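You operate a simulated robot arm through the tools that you are given. There is no shell and no other tool.

You are at the controls of a simulated two-armed robot. One attempt, no reset.

TASK
Set the red and white tealights in matching cups and switch them on.

The check looks at the end state, three seconds after you hand in, the way a careful person would. Anything else that was tipped, shoved, dropped, spilled or broken makes it a failure.

THE ROBOT
Two 7-joint arms with fingered hands on one trunk that stands fixed in place. Base frame: the origin is at the foot of the trunk, x ahead of it, y to its left, z up; the work surface is at about z = 830. Readings come in mm, rad, newtons and seconds.
The left shoulder is at [80, 197, 1390], the right one opposite. With the tool pointing down near the work surface each hand reaches from about 100 to 740 mm from the base axis, measured 20 degrees to its own side. Payload 4 kg a hand.
Tool frame (each hand has its own): the origin (TCP) lies between the finger pads and is the grasp point; the fingertips stand 26 mm ahead of it; z points along the fingers, y is the line along which they close. The gripper opens to 132 mm; its body begins 73 mm behind the TCP. The gripper is a hand of 4 fingers: y runs from the thumb to the fingers, the wrist lies at [0, 0, -239] in the tool frame, and closing takes about 1.5 s.
Orientation is told as [roll, pitch, yaw] about the base's x, y, z axes, in that order, counted from this pose: with the fingers straight down and closing along the base's y, the tool's x points along the base's -x, its y along +y and its z along -z.

THE INTERFACE
- The arms move only by the tool jog_arm. It takes "left_series", "right_series" or both (then of equal length, played together; a hand with none holds still); each is a list of rows, each an object of numbers (a shift or turn left out is 0, a gripper value left out holds the last): "grip": the gripper command, from -1 (fully open) to 1 (shut), values between in proportion; "tx", "ty", "tz": the shift along the tool's x, y, z in units of 100 mm (1.0 is 100 mm); "wx", "wy", "wz": the turn, a rotation vector about the tool's x, y, z in units of 90 degrees (1.0 is 90 degrees). In form: [{"grip": .., "tx": .., "ty": .., "tz": .., "wx": .., "wy": .., "wz": ..}, ...]. A call has 1 to 20 rows; each row is the pose to reach, as a shift and turn from the pose commanded when the call began, along the tool's axes at that moment. A call with a number of a shift or a turn outside -1 to 1 is refused whole. Rows are played at 5 a second. More than 50 mm and 0.15 rad between two rows, or a gripper value outside its range, and nothing of the call is played. A pose out of reach is approached as far as the arm can. The call stops where the force on the tool passes 70 N (or 10 N more than at its start, if that is more) or the arm is blocked; 0.2 s more then pass. Each finger travels about 72 mm/s and halts on what it meets, pressing with about 28 N; the grip force reading is that of the motor and also rises with nothing between the fingers. The clock runs only during rows and for 0.2 s after the last one: add rows that repeat a pose to give the fingers time. The reply holds the time, the measured pose of the TCP, the force on the tool along the base axes, the opening and the grip force, in the units named above and with some noise, with the torque about the TCP (base axes, N m) and any sound that the robot's microphone picked up.
- Cameras (640 x 400 px; columns grow to the right, rows downward): "scene" is now at [109.7, -13.4, 1553.6]; the picture's right is [-0.18, -0.98, 0.00], its down [-0.71, 0.13, -0.70] and it looks along [0.69, -0.12, -0.72] (base axes); focal length 375 px, centre (320, 200). "left" rides on the left gripper at [-68, 2, -97] in its tool frame; the picture's right is [-0.03, -1.00, 0.00], its down [0.82, -0.02, -0.58] and it looks along [0.58, -0.01, 0.82] (tool axes); focal length 270 px, centre (320, 200). "right" rides on the right gripper at [68, 2, -97] in its tool frame; the picture's right is [-0.03, 1.00, 0.00], its down [-0.82, -0.02, -0.58] and it looks along [-0.58, -0.01, 0.82] (tool axes); focal length 270 px, centre (320, 200).
- capture(camera): a new picture of that camera. No time passes.
- move_column(by): slides the trunk up (or, below 0, down) by that many mm; the arms and the scene camera ride with it, the base frame stays. It gives what a move gives, with no picture.
- hand_shape(shape, hand): the hand has 4 fingers and takes this shape, open, in about a second: jaw (thumb against the fingers, like two jaws); tri (thumb and two fingers); tip (a fingertip pinch); poke (one finger out to press); point (the index stretched); flat (the hand flat); cup (the hand cupped); fist (a fist). The gripper value then closes the fingers along that shape, each until it touches; the sizes above hold for jaw. It gives what a move gives, with no picture.
- aim_head(pan, tilt): turns the head with the scene camera to pan (to the left, within 1.501 rad either way) and tilt (down, from -0.506 to 1.204), counted from straight ahead of the robot. It gives what a move gives.
- point_at(camera, pixels): for up to 12 pixels [column, row] of the newest picture of that camera ("zoom" is the newest enlarged one), the place [x, y, z] in the base frame of the surface seen there, good to about 3 mm. No time passes.
- close_up(camera, box): a new picture of the part [left, top, right, bottom] of that camera's present view, enlarged. No time passes.
- hand_in(): hands the job in; it is judged then, once.

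Leave the grippers open and the arms clear of the work at the hand-in unless told otherwise.

The tools are called after "Emit:" as a command line: name --argument value ..., lists and objects as JSON in quotes. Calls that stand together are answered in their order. jog_arm: Moves the arms, as the interface text tells. Its arguments: {"type":"object","properties":{"left_series":{"type":"array"},"right_series":{"type":"array"}},"required":[]} The other tools are called the same way: move_column (by) moves the trunk up or down; hand_shape (shape, hand) gives the hand a shape; aim_head (pan, tilt) turns the head that bears the scene camera; capture (camera) takes a picture; point_at (camera, pixels) gives the place of the surface under pixels of a picture; close_up (camera, box) takes an enlarged picture of a part of a camera's view; hand_in () hands the job in.

At the start:

```text
time: 0.0
left_ee_pos: [590.5, 200.5, 1107.7]
left_orientation: [0.002, 0.0, -0.002]
left_wrist_force: [0.1, 0.9, -0.2]
left_moment: [-0.01, 0.01, 0.03]
left_finger_gap: 132.1
left_gripper_force: 0.1
left_shape: jaw
right_ee_pos: [580.9, -250.9, 1107.4]
right_orientation: [0.001, 0.0, -0.001]
right_wrist_force: [-0.8, 0.2, 0.1]
right_moment: [0.01, -0.01, -0.02]
right_finger_gap: 131.8
right_gripper_force: 0.1
right_shape: jaw
trunk travel left (down, up): [-700.0, 140.0]
head pan, tilt (commanded): [-0.178, 0.799]
```

scene: 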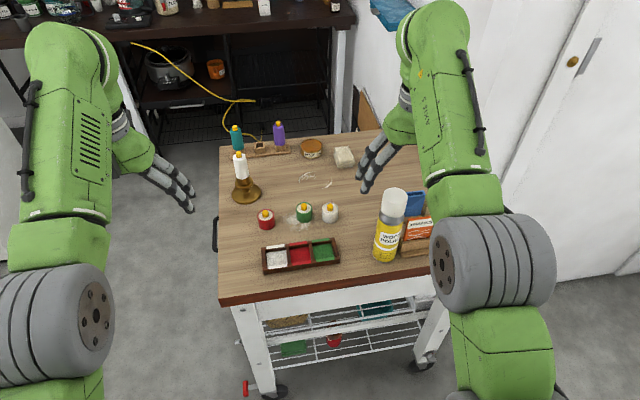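
right: 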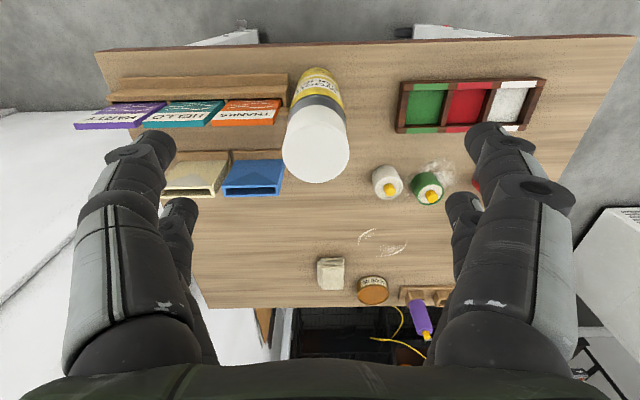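
left: 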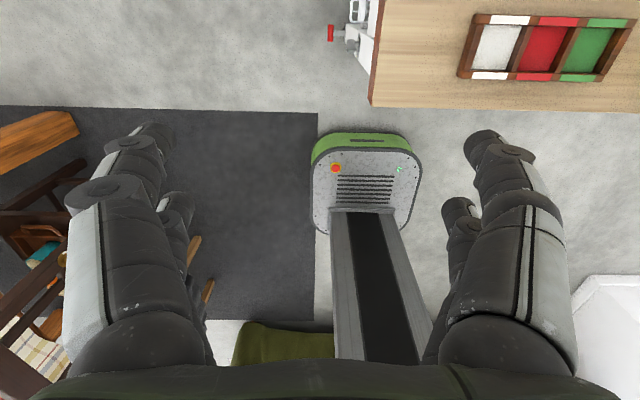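

I see a cart with red, green and white tealights near (266,219), (304,211), (330,211), and a three-cell tray at about (300,255) with white, red and green cells. I'll take enlarged looks first.

Emit:
close_up --camera "scene" --box '[240, 190, 360, 280]'

Emit:
close_up --camera "scene" --box '[215, 115, 375, 215]'

Emit:
close_up --camera "right" --box '[360, 60, 560, 220]'

```text
4.44 times, centred on (300, 235) of scene
```

zoom: 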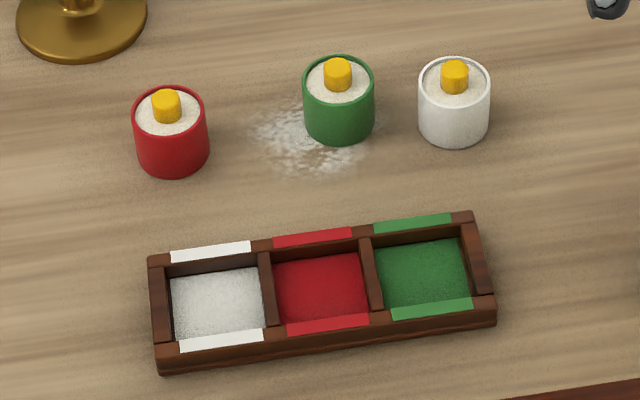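

```text
4.00 times, centred on (295, 165) of scene
```

zoom: 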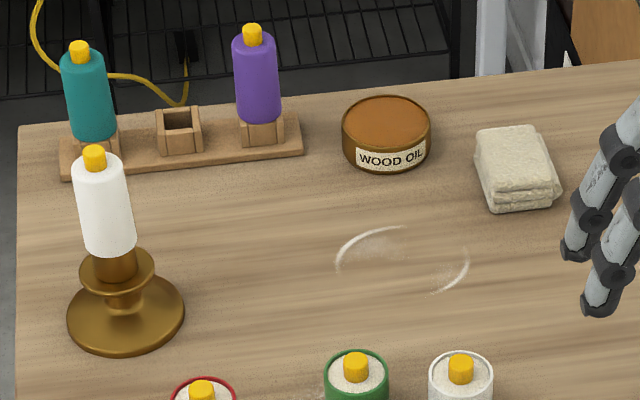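

```text
2.50 times, centred on (460, 140) of right
```

zoom: 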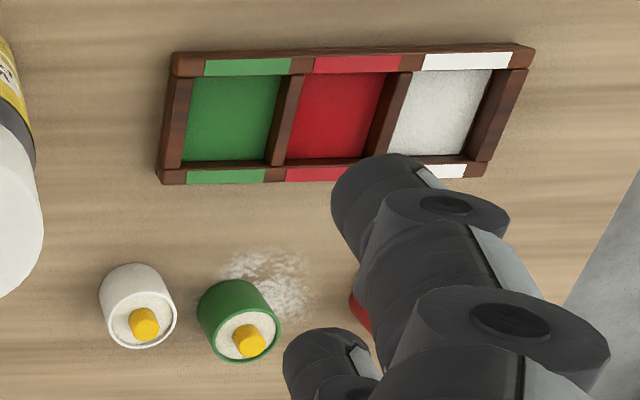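

The tealights carry yellow flame stubs that may be the switches. I'll measure the tealights and the tray with point_at, using a new enlarged picture of that region.

Emit:
close_up --camera "scene" --box '[240, 190, 360, 280]'

Emit:
point_at --camera "zoom" --pixels '[[166, 97], [172, 122], [172, 172], [338, 66], [338, 90], [455, 68], [455, 93], [455, 143], [218, 300], [320, 285], [424, 272], [280, 140]]'

Emit:
point_at --camera "zoom" --pixels '[[155, 261], [465, 216], [490, 301], [163, 352], [210, 250], [222, 340], [312, 238], [328, 324], [265, 290], [370, 275], [134, 115], [206, 118]]'

```text
4.44 times, centred on (300, 235) of scene
```

zoom: 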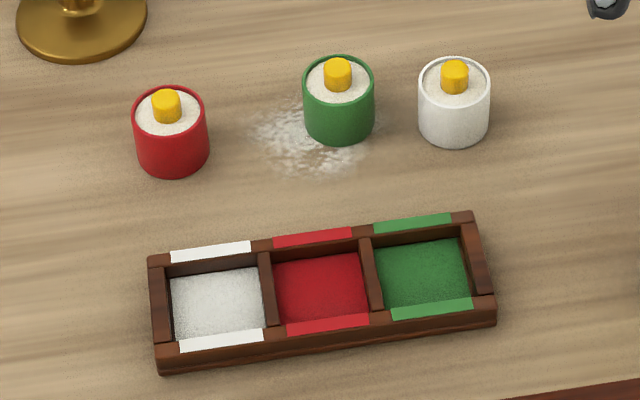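

```text
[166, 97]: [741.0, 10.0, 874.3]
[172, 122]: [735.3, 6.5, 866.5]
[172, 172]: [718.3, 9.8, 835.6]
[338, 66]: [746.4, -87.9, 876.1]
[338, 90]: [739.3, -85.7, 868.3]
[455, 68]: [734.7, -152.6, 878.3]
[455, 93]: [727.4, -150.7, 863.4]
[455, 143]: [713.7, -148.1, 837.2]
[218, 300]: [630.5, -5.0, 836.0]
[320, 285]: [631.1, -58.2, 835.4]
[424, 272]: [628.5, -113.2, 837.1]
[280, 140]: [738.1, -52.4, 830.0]
```

```text
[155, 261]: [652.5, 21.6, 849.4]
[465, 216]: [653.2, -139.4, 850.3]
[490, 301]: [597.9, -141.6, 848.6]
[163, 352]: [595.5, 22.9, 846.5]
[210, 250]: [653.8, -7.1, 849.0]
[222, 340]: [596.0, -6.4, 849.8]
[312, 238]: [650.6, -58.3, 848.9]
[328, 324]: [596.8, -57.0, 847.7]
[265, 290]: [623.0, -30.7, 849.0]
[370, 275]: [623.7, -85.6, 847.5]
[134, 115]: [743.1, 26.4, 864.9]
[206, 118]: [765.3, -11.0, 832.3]
```

Tealights are about 38 mm wide, 36 mm tall with a stub on top (~z 876), and the tray cells are centred near (625, -4), (625, -58), (625, -112). Next I look at the lower shelf, the candles behind, and the flame stubs more closely.

Emit:
close_up --camera "scene" --box '[230, 290, 440, 400]'

Emit:
close_up --camera "scene" --box '[255, 195, 345, 235]'

Emit:
close_up --camera "scene" --box '[360, 170, 450, 280]'

```text
3.05 times, centred on (335, 345) of scene
```

zoom: 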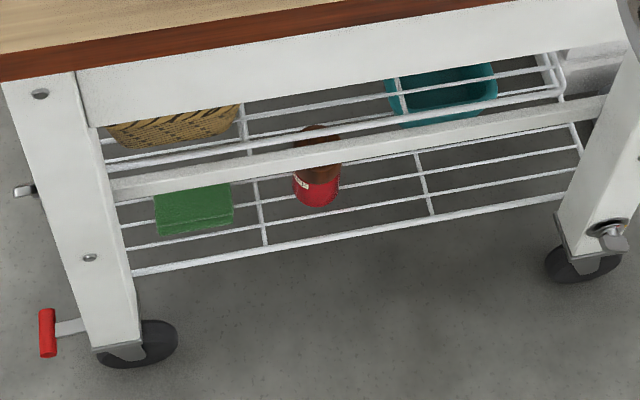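

```text
7.11 times, centred on (300, 215) of scene
```

zoom: 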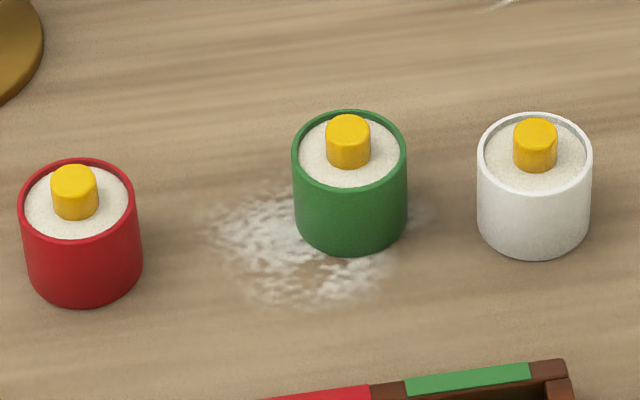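

```text
3.64 times, centred on (405, 225) of scene
```

zoom: 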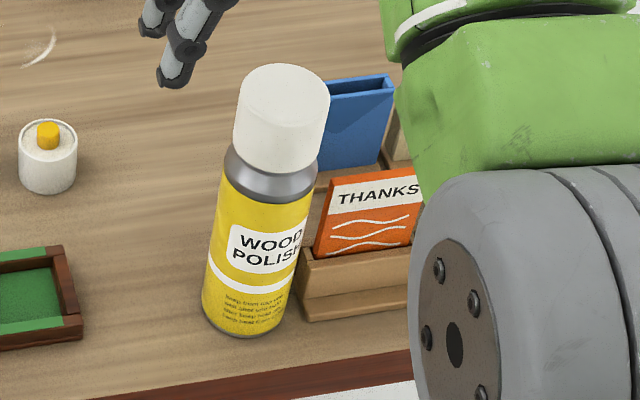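

The lower shelf only has unrelated items. Now I measure the obstacles: candlestick, pillar candle, polish can, oil tin, sponge, card rack.

Emit:
capture --camera "scene"

Emit:
point_at --camera "scene" --pixels '[[239, 154], [240, 170], [246, 198], [262, 192], [395, 195], [385, 258], [377, 245], [404, 250], [311, 143], [344, 156], [412, 200], [410, 235]]'

Emit:
capture --camera "right"

Emit:
point_at --camera "right" --pixels '[[318, 155], [318, 85], [250, 110], [250, 180], [385, 180], [425, 190], [300, 90], [335, 90], [328, 272], [368, 290], [200, 60], [500, 60]]'

```text
taken
```

scene: 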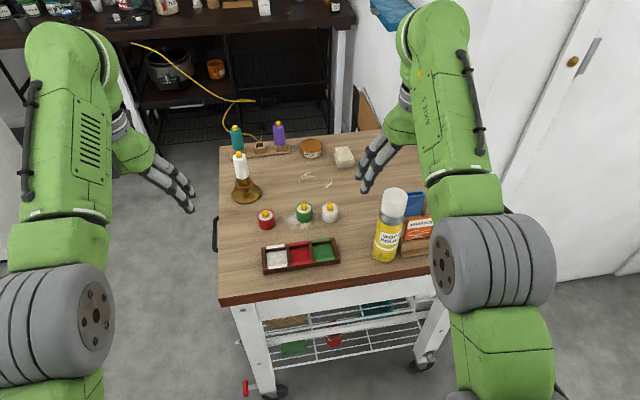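

```text
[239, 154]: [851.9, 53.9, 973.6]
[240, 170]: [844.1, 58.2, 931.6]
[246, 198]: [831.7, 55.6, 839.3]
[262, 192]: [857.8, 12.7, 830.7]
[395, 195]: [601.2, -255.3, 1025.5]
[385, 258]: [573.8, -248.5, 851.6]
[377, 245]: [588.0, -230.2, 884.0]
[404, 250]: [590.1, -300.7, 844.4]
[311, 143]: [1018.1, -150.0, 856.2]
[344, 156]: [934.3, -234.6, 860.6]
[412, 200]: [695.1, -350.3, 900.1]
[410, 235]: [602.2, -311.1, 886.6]
```

```text
taken
```

right: 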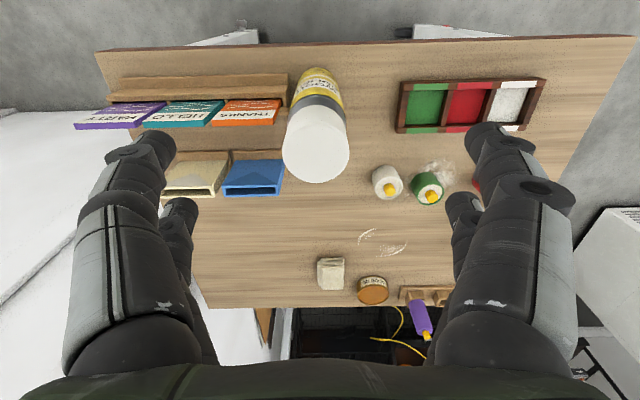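

```text
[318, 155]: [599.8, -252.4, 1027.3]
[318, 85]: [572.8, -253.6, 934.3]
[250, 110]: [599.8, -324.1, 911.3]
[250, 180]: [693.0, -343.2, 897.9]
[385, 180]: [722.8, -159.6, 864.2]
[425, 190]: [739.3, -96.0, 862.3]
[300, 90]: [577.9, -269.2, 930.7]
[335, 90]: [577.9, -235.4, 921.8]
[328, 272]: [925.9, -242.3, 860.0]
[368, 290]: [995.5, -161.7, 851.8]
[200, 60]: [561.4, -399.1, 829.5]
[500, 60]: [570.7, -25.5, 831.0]
```

The can stands at about (600, -253) with its top at z 1027, right under the right hand, so I must keep clear of it. I'll look at the hand's fingers from its own camera and from the scene to understand their layout.

Emit:
close_up --camera "scene" --box '[330, 60, 450, 210]'

Emit:
close_up --camera "scene" --box '[90, 80, 220, 230]'

Emit:
point_at --camera "scene" --pixels '[[495, 260], [470, 190], [455, 130], [440, 80], [435, 20], [400, 90], [380, 150], [365, 185], [500, 350], [60, 330], [70, 120], [190, 205]]'

```text
2.67 times, centred on (390, 135) of scene
```

zoom: 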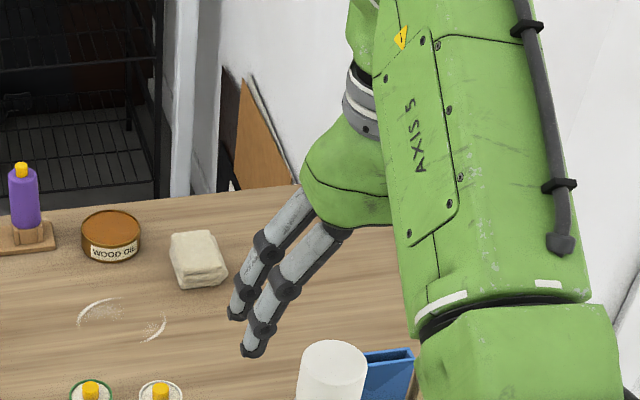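

```text
2.67 times, centred on (155, 155) of scene
```

zoom: 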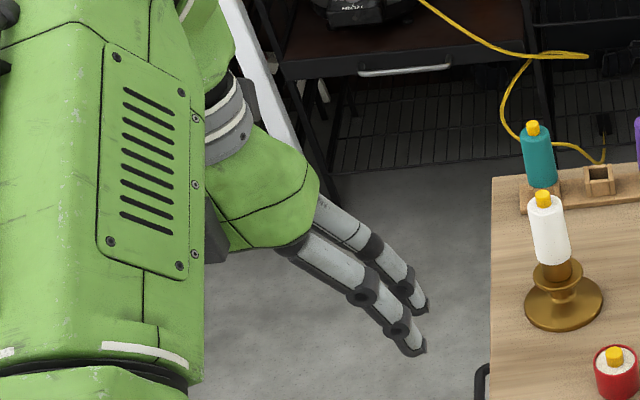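

```text
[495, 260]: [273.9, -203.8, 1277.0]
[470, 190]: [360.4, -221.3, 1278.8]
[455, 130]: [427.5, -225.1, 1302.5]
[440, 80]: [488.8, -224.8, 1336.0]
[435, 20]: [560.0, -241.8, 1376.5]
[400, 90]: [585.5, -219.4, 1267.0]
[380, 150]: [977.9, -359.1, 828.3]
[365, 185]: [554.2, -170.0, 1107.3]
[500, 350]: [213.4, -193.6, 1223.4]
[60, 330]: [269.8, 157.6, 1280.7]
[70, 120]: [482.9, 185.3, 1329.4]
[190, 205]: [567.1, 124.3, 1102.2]
```

The hand seems to show two fingers on each side in jaw shape. I'll enlarge the left hand's camera and measure finger positions to learn the spacing.

Emit:
capture --camera "left"

Emit:
point_at --camera "left" --pixels '[[150, 135], [110, 210], [105, 300], [178, 200], [175, 240], [485, 140], [525, 210], [520, 300], [462, 205], [450, 250]]'

Emit:
close_up --camera "left" --box '[40, 100, 640, 400]'

```text
taken
```

left: 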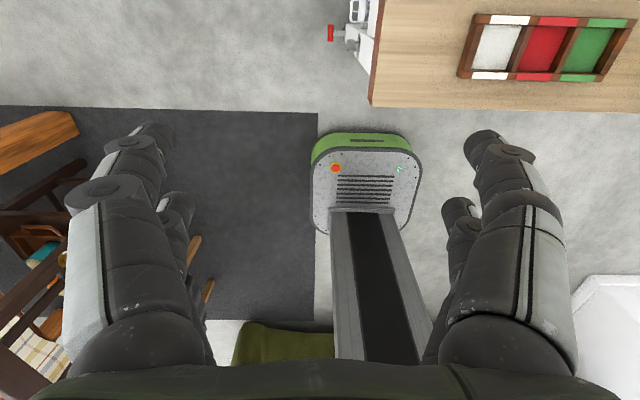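

```text
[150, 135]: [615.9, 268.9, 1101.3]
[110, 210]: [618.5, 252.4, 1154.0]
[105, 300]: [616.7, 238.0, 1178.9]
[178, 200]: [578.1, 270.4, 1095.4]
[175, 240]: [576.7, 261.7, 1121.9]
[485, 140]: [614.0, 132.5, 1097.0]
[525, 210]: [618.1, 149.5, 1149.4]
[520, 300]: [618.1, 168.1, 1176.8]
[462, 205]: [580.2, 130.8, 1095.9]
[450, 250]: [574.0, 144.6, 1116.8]
```

```text
1.07 times, centred on (340, 250) of left (not enlarged: the box is as wide or as high as the picture)
```

zoom: 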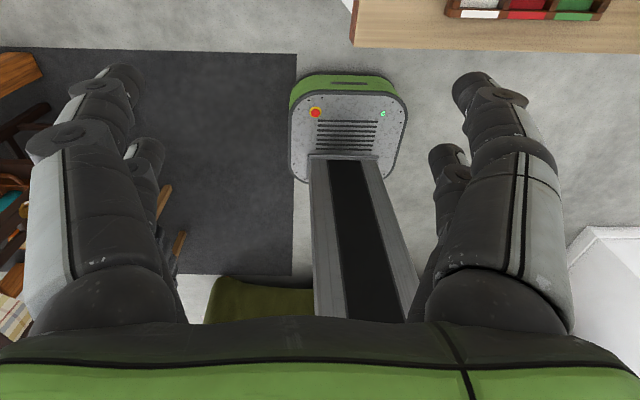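

The finger pairs sit about ±20 mm from the TCP along tool x, so jaw shape should cage a 38 mm tealight. First I raise and pull back the right hand, away from the can, while the left hand moves towards the red tealight at height and goes to half opening.

Emit:
jog_arm --left_series '[{"grip": -0.3, "tx": -0.25, "ty": -0.2}, {"grip": 0, "tx": -0.5, "ty": -0.4}, {"grip": 0, "tx": -0.75, "ty": -0.6}, {"grip": 0, "tx": -0.95, "ty": -0.85}, {"grip": 0, "tx": -1.0, "ty": -1.0}]' --right_series '[{"grip": -1, "tx": 0.2, "tz": -0.25}, {"tx": 0.4, "tz": -0.5}, {"tx": 0.6, "tz": -0.75}, {"tx": 0.8, "tz": -1.0}, {"tx": 1.0, "tz": -1.0}]'

```text
time: 1.2
left_ee_pos: [689.2, 99.9, 1107.9]
left_orientation: [0.0, 0.0, -0.002]
left_wrist_force: [-0.7, 0.2, -0.6]
left_moment: [0.01, 0.03, -0.01]
left_finger_gap: 66.6
left_gripper_force: 0.1
left_shape: jaw
right_ee_pos: [562.9, -253.3, 1116.2]
right_orientation: [0.001, -0.004, 0.001]
right_wrist_force: [-0.1, -0.2, 0.0]
right_moment: [-0.01, -0.02, 0.01]
right_finger_gap: 132.2
right_gripper_force: 0.0
right_shape: jaw
right hand out of reach, approached as far as the arm can: row 1, 2, 3, 4, 5
trunk travel left (down, up): [-700.0, 140.0]
head pan, tilt (commanded): [-0.178, 0.799]
```

The right arm cannot go higher there (it stopped at about [563, -253, 1116]). I'll look at the scene again to choose a side parking spot for the right hand, checking how close the white cabinet on the right is.

Emit:
capture --camera "scene"

Emit:
point_at --camera "scene" --pixels '[[560, 120], [600, 200], [600, 265], [530, 100], [505, 30], [495, 250], [455, 120], [380, 180], [430, 225], [415, 210]]'

Emit:
capture --camera "right"

Emit:
point_at --camera "right" --pixels '[[60, 180], [160, 55], [120, 120], [190, 110], [195, 190], [20, 300], [130, 50], [300, 60], [205, 270], [100, 80]]'

```text
taken
```

scene: 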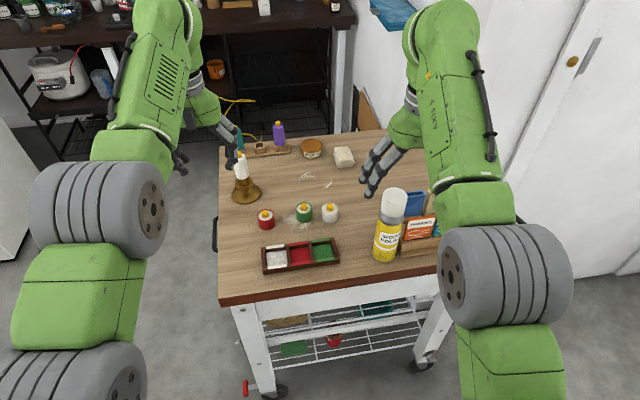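

```text
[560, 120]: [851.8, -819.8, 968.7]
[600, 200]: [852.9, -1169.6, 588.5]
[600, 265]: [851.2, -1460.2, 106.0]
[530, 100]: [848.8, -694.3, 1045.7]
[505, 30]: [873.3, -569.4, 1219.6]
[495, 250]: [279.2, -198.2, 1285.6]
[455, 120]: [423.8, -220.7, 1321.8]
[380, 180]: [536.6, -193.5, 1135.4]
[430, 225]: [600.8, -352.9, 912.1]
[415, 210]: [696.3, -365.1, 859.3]
```

```text
taken
```

right: 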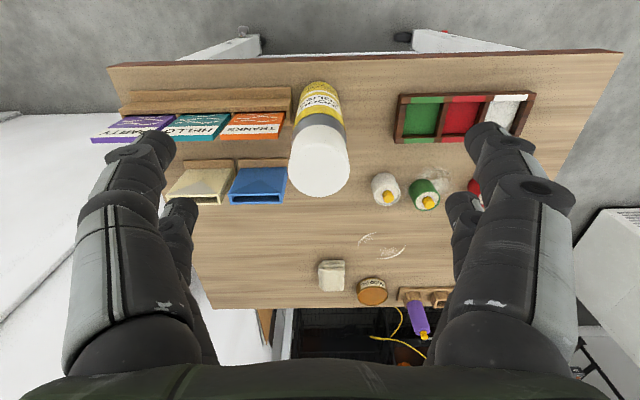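

```text
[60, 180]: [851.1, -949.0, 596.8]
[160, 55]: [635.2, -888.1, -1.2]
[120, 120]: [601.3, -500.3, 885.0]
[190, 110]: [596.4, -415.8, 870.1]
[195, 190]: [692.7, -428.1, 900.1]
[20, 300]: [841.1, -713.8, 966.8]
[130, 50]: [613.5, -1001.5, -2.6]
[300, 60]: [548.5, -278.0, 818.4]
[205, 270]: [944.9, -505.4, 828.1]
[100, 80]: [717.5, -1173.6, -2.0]
```

The cabinet begins at x ≈ 850, so the right side is free above the card racks (tops ≈ 912). I'll shift the right hand sideways to about y = -350 now.

Emit:
jog_arm --right_series '[{"ty": -0.35}, {"ty": -0.7}, {"ty": -1.0}, {"ty": -1.0}]'

```text
time: 2.2
left_ee_pos: [689.1, 100.9, 1108.2]
left_orientation: [0.0, -0.002, 0.0]
left_wrist_force: [0.4, -0.4, 0.8]
left_moment: [-0.01, -0.02, 0.02]
left_finger_gap: 66.5
left_gripper_force: 0.0
left_shape: jaw
right_ee_pos: [563.9, -354.6, 1116.0]
right_orientation: [0.001, 0.001, 0.0]
right_wrist_force: [0.3, 0.3, 0.4]
right_moment: [-0.02, -0.02, 0.02]
right_finger_gap: 131.8
right_gripper_force: 0.1
right_shape: jaw
trunk travel left (down, up): [-700.0, 140.0]
head pan, tilt (commanded): [-0.178, 0.799]
```

The right hand is at y ≈ -355; a bit further so its fingers stay clear of the can once the trunk drops.

Emit:
jog_arm --right_series '[{"ty": -0.3, "grip": -0.5}, {"ty": -0.6, "grip": 0}, {"ty": -0.85, "grip": 0}, {"ty": -0.85, "grip": 0}]'

Emit:
capture --camera "right"

```text
time: 3.2
left_ee_pos: [689.1, 101.4, 1108.2]
left_orientation: [0.0, 0.0, 0.001]
left_wrist_force: [0.2, 0.7, -0.1]
left_moment: [0.01, 0.0, 0.01]
left_finger_gap: 66.2
left_gripper_force: 0.0
left_shape: jaw
right_ee_pos: [562.6, -441.7, 1114.1]
right_orientation: [-0.001, 0.002, -0.001]
right_wrist_force: [-0.1, 0.4, -0.2]
right_moment: [0.03, -0.03, 0.03]
right_finger_gap: 66.5
right_gripper_force: 0.2
right_shape: jaw
trunk travel left (down, up): [-700.0, 140.0]
head pan, tilt (commanded): [-0.178, 0.799]
```

```text
taken
```

right: 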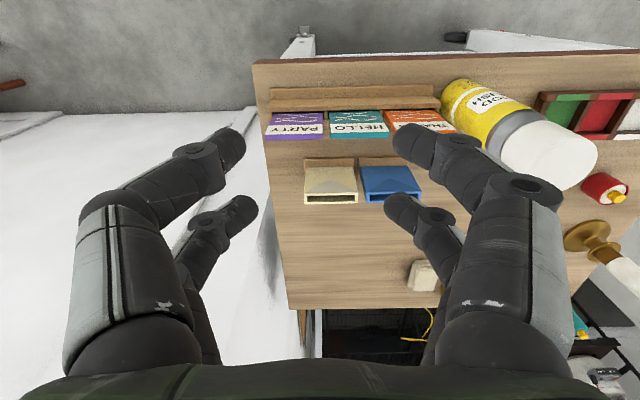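

Right hand is parked at y ≈ -442, clear of the can. Now I lower the trunk 130 mm to gain reach.

Emit:
move_column --by -130

Emit:
capture --camera "scene"

Emit:
capture --camera "left"

```text
time: 4.8
left_ee_pos: [689.5, 99.8, 977.4]
left_orientation: [0.001, -0.001, 0.001]
left_wrist_force: [0.7, 0.7, -0.3]
left_moment: [-0.02, -0.02, 0.02]
left_finger_gap: 66.2
left_gripper_force: 0.1
left_shape: jaw
right_ee_pos: [563.4, -441.8, 985.1]
right_orientation: [0.001, -0.001, -0.002]
right_wrist_force: [-0.2, 0.1, 0.0]
right_moment: [-0.03, -0.01, -0.03]
right_finger_gap: 66.3
right_gripper_force: 0.0
right_shape: jaw
trunk travel left (down, up): [-570.0, 270.0]
head pan, tilt (commanded): [-0.178, 0.799]
```

```text
taken
```

scene: 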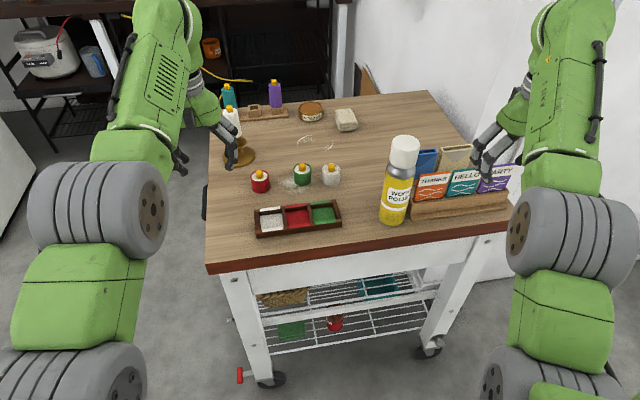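

```text
taken
```

left: 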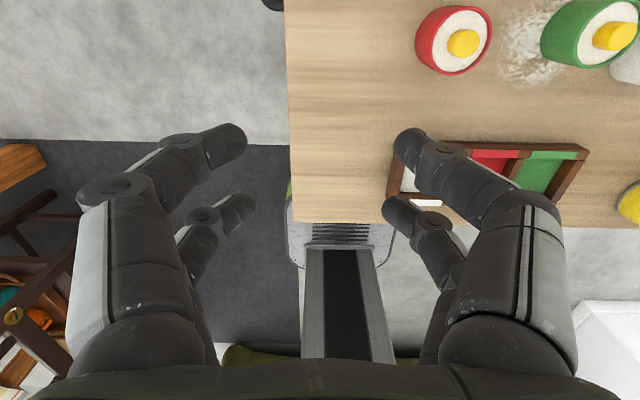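

From the left camera the red tealight is at (453, 40). I'll measure the red tealight more precisely from this closer view.

Emit:
point_at --camera "left" --pixels '[[453, 41], [417, 45], [491, 35], [455, 8], [452, 74], [463, 44], [240, 145], [405, 140], [390, 208], [245, 205], [620, 35], [590, 8]]'

Emit:
close_up --camera "scene" --box '[235, 155, 355, 245]'

Emit:
point_at --camera "zoom" --pixels '[[132, 80], [90, 100], [178, 98], [135, 190], [133, 100], [355, 55], [510, 55], [465, 92], [555, 92], [190, 300], [335, 280], [470, 265]]'

```text
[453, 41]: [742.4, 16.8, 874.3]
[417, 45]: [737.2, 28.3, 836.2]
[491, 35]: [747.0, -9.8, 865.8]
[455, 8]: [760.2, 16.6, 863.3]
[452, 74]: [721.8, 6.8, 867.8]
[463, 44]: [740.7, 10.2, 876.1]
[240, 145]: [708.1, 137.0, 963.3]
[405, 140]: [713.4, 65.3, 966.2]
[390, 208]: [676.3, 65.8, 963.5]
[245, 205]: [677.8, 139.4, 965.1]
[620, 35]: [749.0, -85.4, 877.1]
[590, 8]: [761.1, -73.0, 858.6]
```

```text
4.44 times, centred on (295, 200) of scene
```

zoom: 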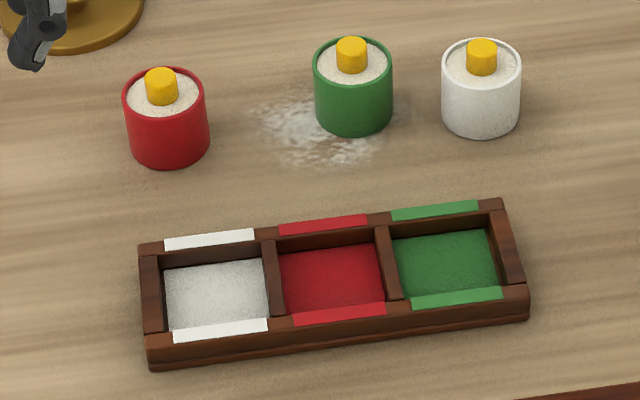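

```text
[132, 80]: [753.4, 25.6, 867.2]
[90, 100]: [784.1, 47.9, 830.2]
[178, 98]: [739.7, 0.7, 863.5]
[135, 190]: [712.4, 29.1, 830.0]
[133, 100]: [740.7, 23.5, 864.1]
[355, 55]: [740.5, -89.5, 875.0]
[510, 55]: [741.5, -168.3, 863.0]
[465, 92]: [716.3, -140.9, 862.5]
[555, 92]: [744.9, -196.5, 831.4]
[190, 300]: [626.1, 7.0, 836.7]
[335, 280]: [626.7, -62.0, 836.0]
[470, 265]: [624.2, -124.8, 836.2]
```

The red tealight is centred near (741, 8.5), with its rim at z ≈ 866. I'll move the left hand above it at the present height, with a 5° forward lean for reach.

Emit:
jog_arm --left_series '[{"tx": -0.15, "ty": -0.3}, {"tx": -0.3, "ty": -0.6, "wy": -0.02}, {"tx": -0.45, "ty": -0.85, "wy": -0.04}, {"tx": -0.515, "ty": -0.913, "wy": -0.0556}, {"tx": -0.515, "ty": -0.913, "wy": -0.0556}]'

Emit:
capture --camera "left"

Emit:
capture --camera "scene"

```text
time: 6.0
left_ee_pos: [714.0, 9.3, 974.7]
left_orientation: [-0.001, -0.089, -0.001]
left_wrist_force: [-0.4, 0.3, 0.3]
left_moment: [0.01, 0.0, 0.0]
left_finger_gap: 66.6
left_gripper_force: 0.0
left_shape: jaw
left hand out of reach, approached as far as the arm can: row 2, 3, 4, 5
right_ee_pos: [564.4, -441.6, 983.3]
right_orientation: [-0.001, 0.001, 0.001]
right_wrist_force: [0.0, -0.2, 0.0]
right_moment: [0.01, -0.01, 0.0]
right_finger_gap: 66.8
right_gripper_force: 0.0
right_shape: jaw
trunk travel left (down, up): [-570.0, 270.0]
head pan, tilt (commanded): [-0.178, 0.799]
```

```text
taken
```

left: 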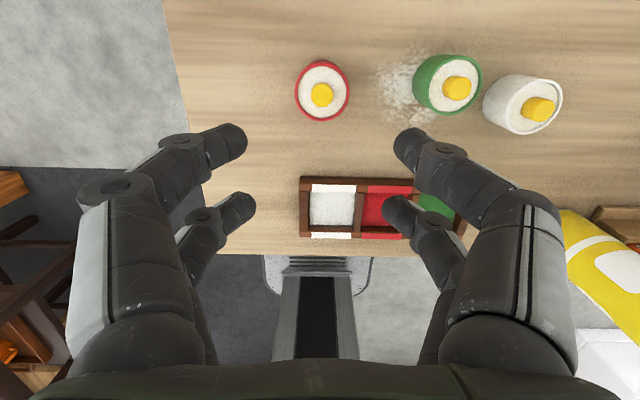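

```text
taken
```

scene: 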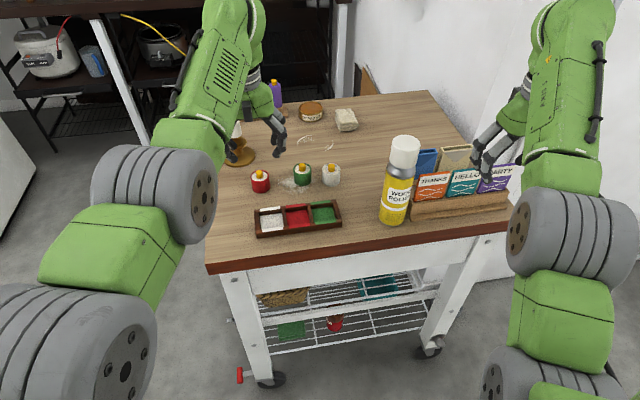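

At this height the arm stops at x = 714 (27 mm short). I'll test whether the reach improves lower down: asking for (741, 9, 930), still well above the tealight's stub (876).

Emit:
jog_arm --left_series '[{"tx": -0.06, "tz": 0.15}, {"tx": -0.12, "tz": 0.3}, {"tx": -0.23, "tz": 0.472}, {"tx": -0.23, "tz": 0.472}]'

Emit:
point_at --camera "scene" --pixels '[[155, 195], [205, 200], [80, 350], [125, 370], [210, 90], [235, 30], [110, 240]]'

```text
time: 7.0
left_ee_pos: [719.9, 8.0, 931.1]
left_orientation: [-0.003, -0.09, 0.002]
left_wrist_force: [0.6, -0.4, -0.1]
left_moment: [0.0, 0.0, 0.03]
left_finger_gap: 66.9
left_gripper_force: 0.0
left_shape: jaw
left hand out of reach, approached as far as the arm can: row 1, 2, 3, 4
right_ee_pos: [563.0, -439.6, 983.9]
right_orientation: [-0.001, 0.001, -0.001]
right_wrist_force: [0.3, -1.0, -0.1]
right_moment: [0.0, 0.02, 0.0]
right_finger_gap: 66.7
right_gripper_force: 0.1
right_shape: jaw
trunk travel left (down, up): [-570.0, 270.0]
head pan, tilt (commanded): [-0.178, 0.799]
```

```text
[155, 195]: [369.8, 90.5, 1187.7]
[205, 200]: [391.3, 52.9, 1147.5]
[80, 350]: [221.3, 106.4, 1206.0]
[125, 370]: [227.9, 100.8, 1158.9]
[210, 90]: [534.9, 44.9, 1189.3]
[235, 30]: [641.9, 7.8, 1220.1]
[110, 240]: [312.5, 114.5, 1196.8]
```

Reach improves only slightly (x = 720). A lean of about 10° should close the gap. I'll check the view and re-measure the red tealight from this nearer camera.

Emit:
capture --camera "left"

Emit:
close_up --camera "scene" --box '[235, 90, 355, 210]'

```text
taken
```

left: 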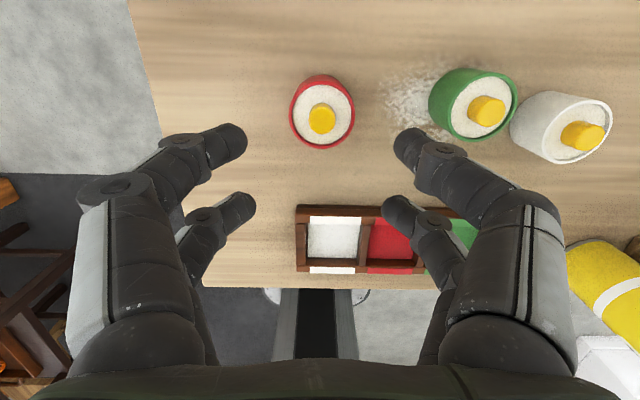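

```text
3.33 times, centred on (295, 150) of scene
```

zoom: 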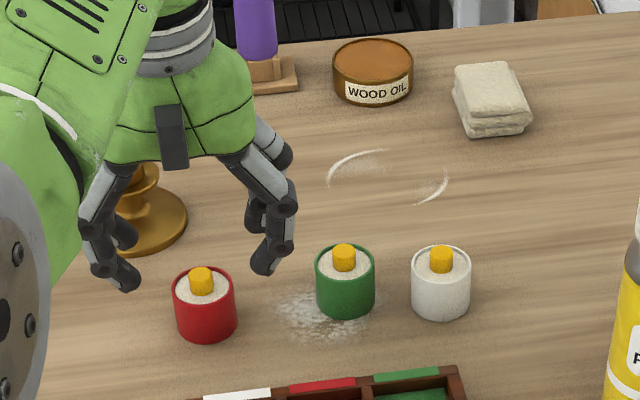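

I see the red tealight at (322, 113) in the left picture. I'll measure its rim edges, stub, and the fingertips.

Emit:
point_at --camera "left" --pixels '[[321, 77], [322, 147], [291, 113], [353, 113], [322, 117], [322, 107], [440, 100], [516, 95], [480, 72], [555, 158], [410, 135], [240, 135]]'

```text
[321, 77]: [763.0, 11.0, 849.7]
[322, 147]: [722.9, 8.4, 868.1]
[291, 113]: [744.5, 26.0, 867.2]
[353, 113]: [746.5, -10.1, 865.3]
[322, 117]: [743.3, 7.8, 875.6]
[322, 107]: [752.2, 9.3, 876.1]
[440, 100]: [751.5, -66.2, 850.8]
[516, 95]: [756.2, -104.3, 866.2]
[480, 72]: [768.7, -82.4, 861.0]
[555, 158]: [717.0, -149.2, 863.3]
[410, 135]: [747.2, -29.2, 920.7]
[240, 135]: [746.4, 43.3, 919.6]
```

Red tealight centre is (743, 8). Next: lean to 10° and shift to x ≈ 739.5 at the present height of 931.

Emit:
jog_arm --left_series '[{"tx": -0.06, "tz": 0.005, "wy": -0.018}, {"tx": -0.12, "tz": 0.01, "wy": -0.036}, {"tx": -0.195, "tz": 0.0174, "wy": -0.0545}, {"tx": -0.195, "tz": 0.0174, "wy": -0.0545}]'

```text
time: 8.0
left_ee_pos: [739.1, 8.9, 930.2]
left_orientation: [0.0, -0.173, 0.001]
left_wrist_force: [0.2, -0.2, 0.3]
left_moment: [0.04, 0.01, 0.01]
left_finger_gap: 66.4
left_gripper_force: 0.0
left_shape: jaw
right_ee_pos: [562.2, -440.5, 983.8]
right_orientation: [-0.001, -0.001, 0.001]
right_wrist_force: [0.0, 0.4, 0.0]
right_moment: [-0.01, -0.02, 0.0]
right_finger_gap: 66.7
right_gripper_force: 0.0
right_shape: jaw
trunk travel left (down, up): [-570.0, 270.0]
head pan, tilt (commanded): [-0.178, 0.799]
```

Reached (739, 8.9, 930) with a 10° lean. I'll check the picture before going down.

Emit:
capture --camera "left"

Emit:
close_up --camera "scene" --box '[215, 90, 335, 210]'

```text
taken
```

left: 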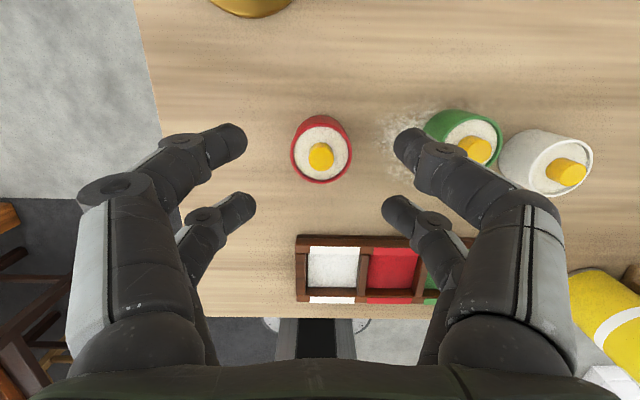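

```text
3.33 times, centred on (275, 150) of scene
```

zoom: 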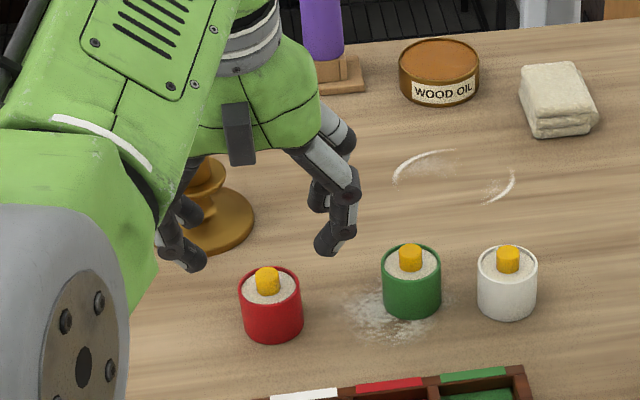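

The tealight is centred between the finger pairs. I'll descend straight down 50 mm to TCP z ≈ 880, in small steps.

Emit:
jog_arm --left_series '[{"tx": 0.021, "tz": 0.123}, {"tx": 0.042, "tz": 0.246}, {"tx": 0.062, "tz": 0.37}, {"tx": 0.082, "tz": 0.493}, {"tx": 0.082, "tz": 0.493}]'

Emit:
capture --camera "left"

Emit:
close_up --camera "scene" --box '[215, 110, 335, 210]'

```text
time: 9.2
left_ee_pos: [739.8, 9.2, 879.7]
left_orientation: [0.0, -0.174, 0.0]
left_wrist_force: [-0.1, 0.0, 0.4]
left_moment: [0.02, -0.01, -0.03]
left_finger_gap: 66.4
left_gripper_force: 0.0
left_shape: jaw
right_ee_pos: [563.5, -441.8, 984.3]
right_orientation: [0.0, -0.002, 0.0]
right_wrist_force: [0.2, 0.4, -0.3]
right_moment: [-0.03, -0.02, -0.02]
right_finger_gap: 66.3
right_gripper_force: 0.0
right_shape: jaw
trunk travel left (down, up): [-570.0, 270.0]
head pan, tilt (commanded): [-0.178, 0.799]
```

```text
taken
```

left: 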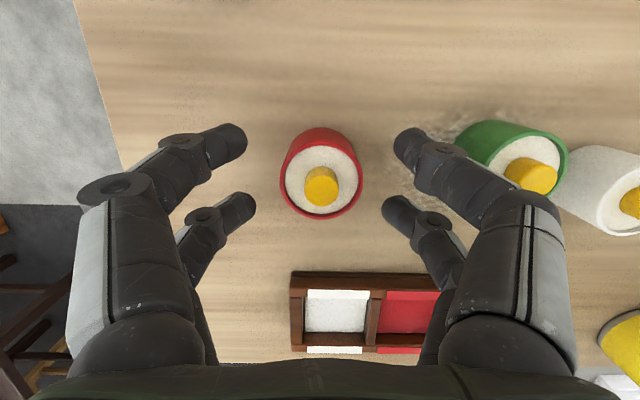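

```text
4.00 times, centred on (275, 160) of scene
```

zoom: 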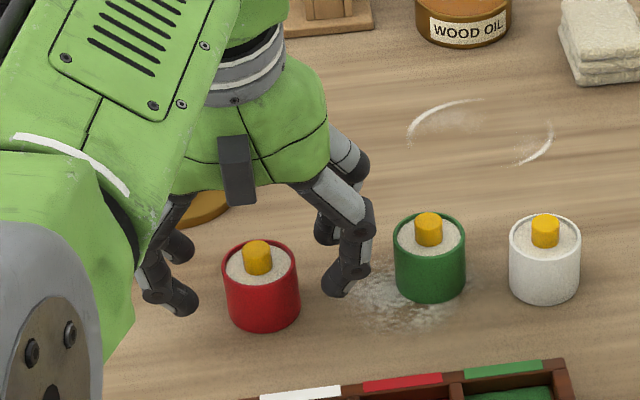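

Clear on both sides. I'll measure the fingertip positions relative to the tealight before closing.

Emit:
point_at --camera "left" --pixels '[[403, 140], [390, 207], [238, 137], [246, 203], [321, 140], [321, 216], [322, 190], [320, 178], [284, 180], [358, 180], [450, 160], [430, 225]]'

```text
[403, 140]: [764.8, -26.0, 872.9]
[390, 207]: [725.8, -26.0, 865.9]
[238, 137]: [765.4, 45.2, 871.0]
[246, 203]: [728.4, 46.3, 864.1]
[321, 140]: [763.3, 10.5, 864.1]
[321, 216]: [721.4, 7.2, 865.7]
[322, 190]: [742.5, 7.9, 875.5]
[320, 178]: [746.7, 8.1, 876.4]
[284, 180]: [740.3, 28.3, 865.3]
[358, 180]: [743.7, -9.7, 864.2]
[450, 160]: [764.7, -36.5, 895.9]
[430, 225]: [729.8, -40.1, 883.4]
```

Finger pairs are centred at about (745, 9.7), tips' upper surfaces at z 865–872. I'll lower 5 mm and shift back 2 mm, then close.

Emit:
jog_arm --left_series '[{"tx": 0.014, "tz": 0.023}, {"tx": 0.028, "tz": 0.046}, {"tx": 0.028, "tz": 0.046}]'

Emit:
jog_arm --left_series '[{"grip": 0.2}, {"grip": 0.4}, {"grip": 0.6}, {"grip": 0.8}, {"grip": 0.8}, {"grip": 0.8}]'

Emit:
capture --camera "left"

Emit:
close_up --camera "scene" --box '[215, 110, 335, 210]'

```text
time: 10.0
left_ee_pos: [738.3, 9.0, 874.4]
left_orientation: [0.0, -0.173, 0.001]
left_wrist_force: [-0.5, 0.3, -0.1]
left_moment: [-0.01, 0.0, 0.0]
left_finger_gap: 66.4
left_gripper_force: 0.1
left_shape: jaw
right_ee_pos: [562.5, -441.0, 984.3]
right_orientation: [-0.002, -0.001, 0.001]
right_wrist_force: [0.5, -0.4, -0.3]
right_moment: [0.03, -0.01, 0.01]
right_finger_gap: 66.6
right_gripper_force: 0.0
right_shape: jaw
trunk travel left (down, up): [-570.0, 270.0]
head pan, tilt (commanded): [-0.178, 0.799]
```

```text
time: 11.4
left_ee_pos: [738.8, 9.6, 875.3]
left_orientation: [0.002, -0.172, 0.001]
left_wrist_force: [0.1, -0.5, -0.3]
left_moment: [-0.01, -0.01, 0.01]
left_finger_gap: 19.3
left_gripper_force: 27.8
left_shape: jaw
right_ee_pos: [562.7, -441.1, 983.6]
right_orientation: [0.0, 0.0, 0.0]
right_wrist_force: [-0.2, 1.4, -0.3]
right_moment: [0.0, 0.02, 0.0]
right_finger_gap: 66.7
right_gripper_force: 0.0
right_shape: jaw
trunk travel left (down, up): [-570.0, 270.0]
head pan, tilt (commanded): [-0.178, 0.799]
```

```text
taken
```

left: 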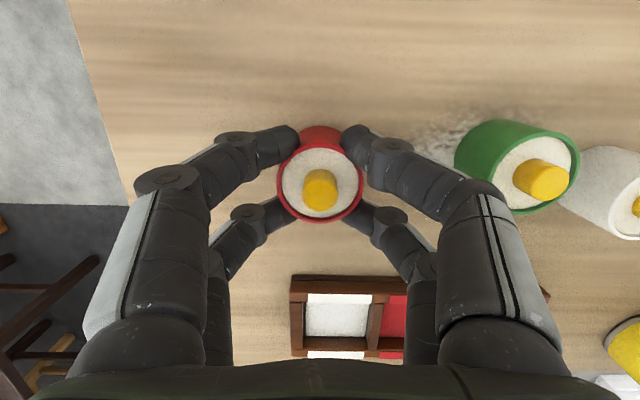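

```text
4.00 times, centred on (275, 160) of scene
```

zoom: 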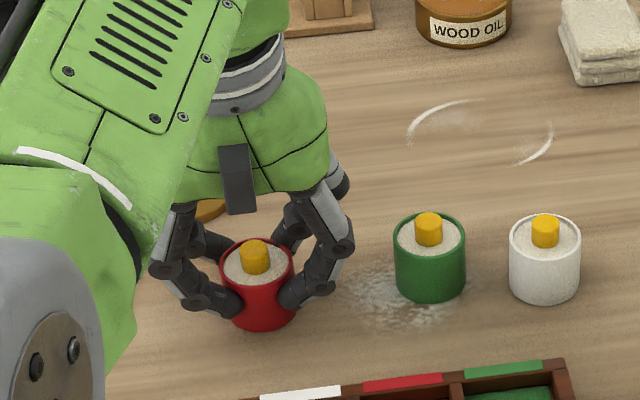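

All four fingers hold the red tealight (gap 19.3, force 27.8 N), upright. Now I lift it 45 mm.

Emit:
jog_arm --left_series '[{"tx": -0.017, "tz": -0.098, "grip": 0.8}, {"tx": -0.034, "tz": -0.197}, {"tx": -0.055, "tz": -0.32}, {"tx": -0.077, "tz": -0.443}, {"tx": -0.077, "tz": -0.443}]'

Emit:
capture --camera "left"

Emit:
close_up --camera "scene" --box '[215, 90, 355, 240]'

```text
time: 12.6
left_ee_pos: [737.6, 8.0, 919.8]
left_orientation: [-0.001, -0.172, 0.0]
left_wrist_force: [0.5, 0.4, -0.2]
left_moment: [0.0, 0.05, 0.01]
left_finger_gap: 18.1
left_gripper_force: 28.2
left_shape: jaw
right_ee_pos: [563.9, -441.2, 984.9]
right_orientation: [-0.001, -0.001, -0.001]
right_wrist_force: [0.4, -0.1, 0.2]
right_moment: [-0.01, 0.0, 0.0]
right_finger_gap: 66.9
right_gripper_force: 0.0
right_shape: jaw
trunk travel left (down, up): [-570.0, 270.0]
head pan, tilt (commanded): [-0.178, 0.799]
```

```text
taken
```

left: 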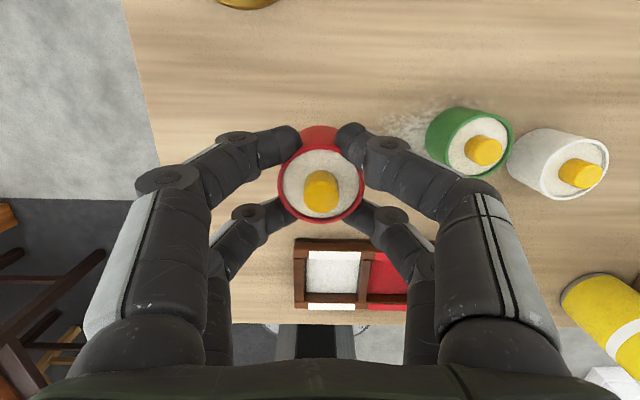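

```text
2.67 times, centred on (285, 165) of scene
```

zoom: 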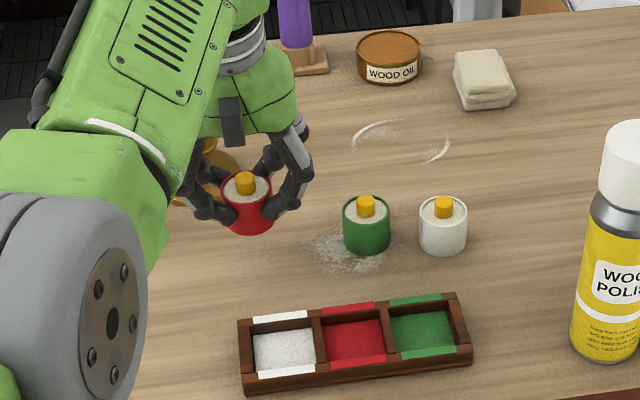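

Lifted and held. I'll check how level the tealight hangs, by measuring its rim, and measure the tray again.

Emit:
point_at --camera "left" --pixels '[[321, 219], [321, 150], [321, 128], [283, 185], [359, 185], [321, 187], [321, 200], [300, 205], [340, 165]]'

Emit:
point_at --camera "zoom" --pixels '[[285, 317], [277, 373], [352, 308], [358, 362], [324, 340], [392, 325], [353, 340], [284, 350], [245, 345], [465, 325], [425, 330]]'

```text
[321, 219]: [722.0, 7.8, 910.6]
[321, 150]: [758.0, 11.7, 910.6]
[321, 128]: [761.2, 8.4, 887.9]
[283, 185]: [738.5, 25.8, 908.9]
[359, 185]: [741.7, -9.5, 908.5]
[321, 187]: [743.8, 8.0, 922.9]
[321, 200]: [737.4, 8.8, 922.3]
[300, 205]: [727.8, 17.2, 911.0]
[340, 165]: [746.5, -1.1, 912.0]
```

```text
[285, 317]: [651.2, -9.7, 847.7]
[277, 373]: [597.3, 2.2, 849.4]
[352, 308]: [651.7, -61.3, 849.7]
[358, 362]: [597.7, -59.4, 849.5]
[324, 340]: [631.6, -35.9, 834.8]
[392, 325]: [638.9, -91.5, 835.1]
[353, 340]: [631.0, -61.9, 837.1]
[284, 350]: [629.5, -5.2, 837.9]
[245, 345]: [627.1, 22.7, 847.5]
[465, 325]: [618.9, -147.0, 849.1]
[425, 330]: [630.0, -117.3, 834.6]
```

The tealight hangs level, centred at (741, 8), i.e. 3.6 mm ahead of the TCP in x. I'll take a larger picture of the tray to fix the red cell's centre.

Emit:
close_up --camera "scene" --box '[250, 195, 346, 243]'

```text
6.67 times, centred on (298, 219) of scene
```

zoom: 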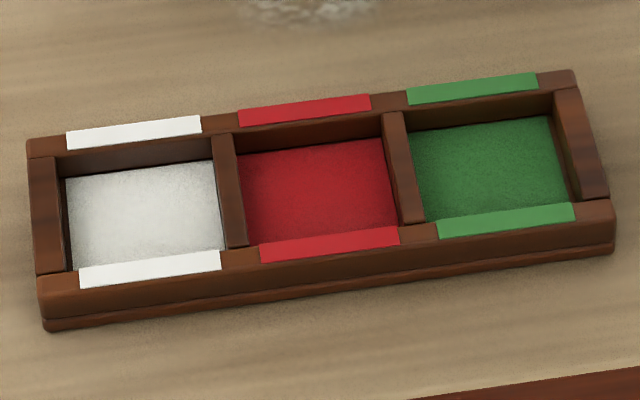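

Emit:
point_at --camera "zoom" --pixels '[[226, 190], [402, 165], [304, 112], [328, 243], [213, 140], [235, 138], [383, 118], [405, 115], [134, 132], [150, 269], [42, 210], [318, 190]]'

Emit:
point_at --camera "zoom" --pixels '[[580, 140], [472, 90], [505, 220], [148, 210], [490, 170], [240, 190], [390, 200], [310, 150], [325, 226], [62, 210], [219, 230], [225, 240]]'

```text
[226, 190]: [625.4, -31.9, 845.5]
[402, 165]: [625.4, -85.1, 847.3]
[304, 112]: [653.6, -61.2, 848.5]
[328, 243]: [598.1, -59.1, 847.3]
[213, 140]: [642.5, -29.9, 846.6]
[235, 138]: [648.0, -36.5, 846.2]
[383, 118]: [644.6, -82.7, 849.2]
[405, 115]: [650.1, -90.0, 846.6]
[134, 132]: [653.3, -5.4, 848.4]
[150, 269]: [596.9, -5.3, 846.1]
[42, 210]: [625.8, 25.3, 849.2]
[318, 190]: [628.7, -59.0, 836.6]
```

```text
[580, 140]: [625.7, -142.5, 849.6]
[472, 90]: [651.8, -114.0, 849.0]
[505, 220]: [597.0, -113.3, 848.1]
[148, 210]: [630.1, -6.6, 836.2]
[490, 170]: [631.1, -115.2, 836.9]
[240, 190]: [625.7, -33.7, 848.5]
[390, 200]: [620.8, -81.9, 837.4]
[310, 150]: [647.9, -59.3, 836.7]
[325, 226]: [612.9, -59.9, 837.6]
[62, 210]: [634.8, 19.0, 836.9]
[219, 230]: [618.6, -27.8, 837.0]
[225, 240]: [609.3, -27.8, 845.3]
```

Red cell centre is (625.5, -59), floor at z ≈ 836.5. I carry the tealight back 100 mm in x first, then across to y = -59, at the present height (tealight bottom at ≈ 875, above rails at 849).

Emit:
jog_arm --left_series '[{"tx": 0.246, "tz": -0.043, "grip": 0.8}, {"tx": 0.493, "tz": -0.086}, {"tx": 0.74, "tz": -0.128}, {"tx": 0.985, "tz": -0.171}, {"tx": 0.985, "tz": -0.171, "ty": -0.25}, {"tx": 0.985, "tz": -0.171, "ty": -0.5}, {"tx": 0.985, "tz": -0.171, "ty": -0.67}, {"tx": 0.985, "tz": -0.171, "ty": -0.67}]'

Emit:
capture --camera "left"

Emit:
close_up --camera "scene" --box '[215, 110, 375, 250]'

```text
time: 14.4
left_ee_pos: [639.7, -58.2, 920.5]
left_orientation: [0.001, -0.174, 0.0]
left_wrist_force: [-0.3, 0.0, -0.7]
left_moment: [0.01, 0.0, 0.0]
left_finger_gap: 17.5
left_gripper_force: 28.0
left_shape: jaw
right_ee_pos: [563.5, -441.8, 984.2]
right_orientation: [0.001, -0.001, 0.0]
right_wrist_force: [-0.2, -0.5, -0.5]
right_moment: [-0.01, 0.01, 0.02]
right_finger_gap: 66.6
right_gripper_force: 0.1
right_shape: jaw
trunk travel left (down, up): [-570.0, 270.0]
head pan, tilt (commanded): [-0.178, 0.799]
```

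```text
taken
```

left: 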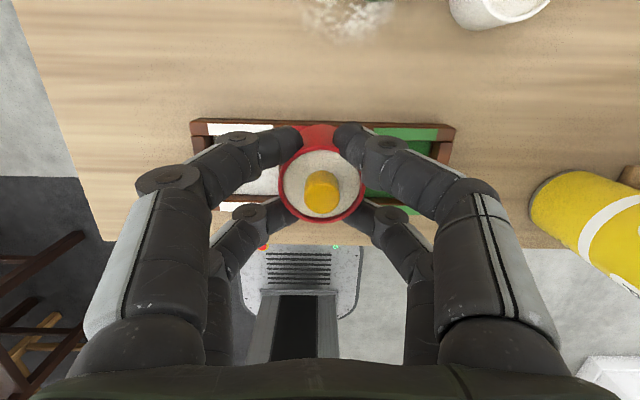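

```text
2.86 times, centred on (295, 180) of scene
```

zoom: 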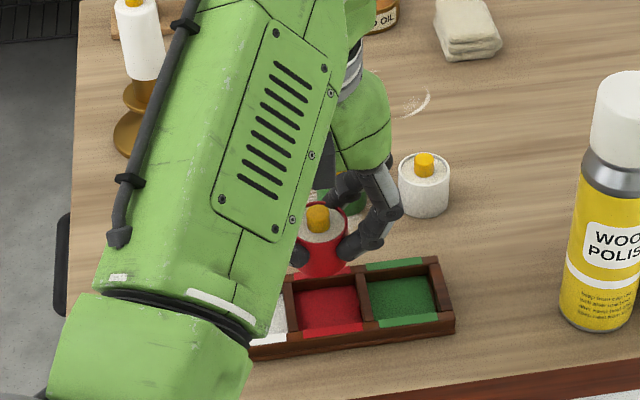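

The gap reads 17.5 (was 19.3), so I check whether the tealight is slipping in the grip.

Emit:
point_at --camera "left" --pixels '[[321, 221], [321, 151], [321, 128], [282, 187], [361, 187], [321, 187], [321, 200], [300, 205], [342, 165]]'

Emit:
close_up --camera "left" --box '[220, 90, 420, 250]'

```text
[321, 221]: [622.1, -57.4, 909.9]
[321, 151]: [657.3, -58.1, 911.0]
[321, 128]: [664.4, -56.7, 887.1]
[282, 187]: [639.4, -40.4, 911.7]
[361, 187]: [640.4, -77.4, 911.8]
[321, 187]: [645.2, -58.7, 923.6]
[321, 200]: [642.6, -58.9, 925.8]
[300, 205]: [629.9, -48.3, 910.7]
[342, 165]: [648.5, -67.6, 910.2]
```

```text
2.50 times, centred on (320, 170) of left
```

zoom: 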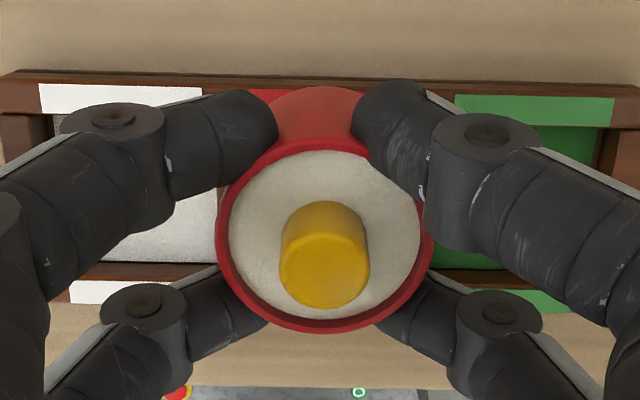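

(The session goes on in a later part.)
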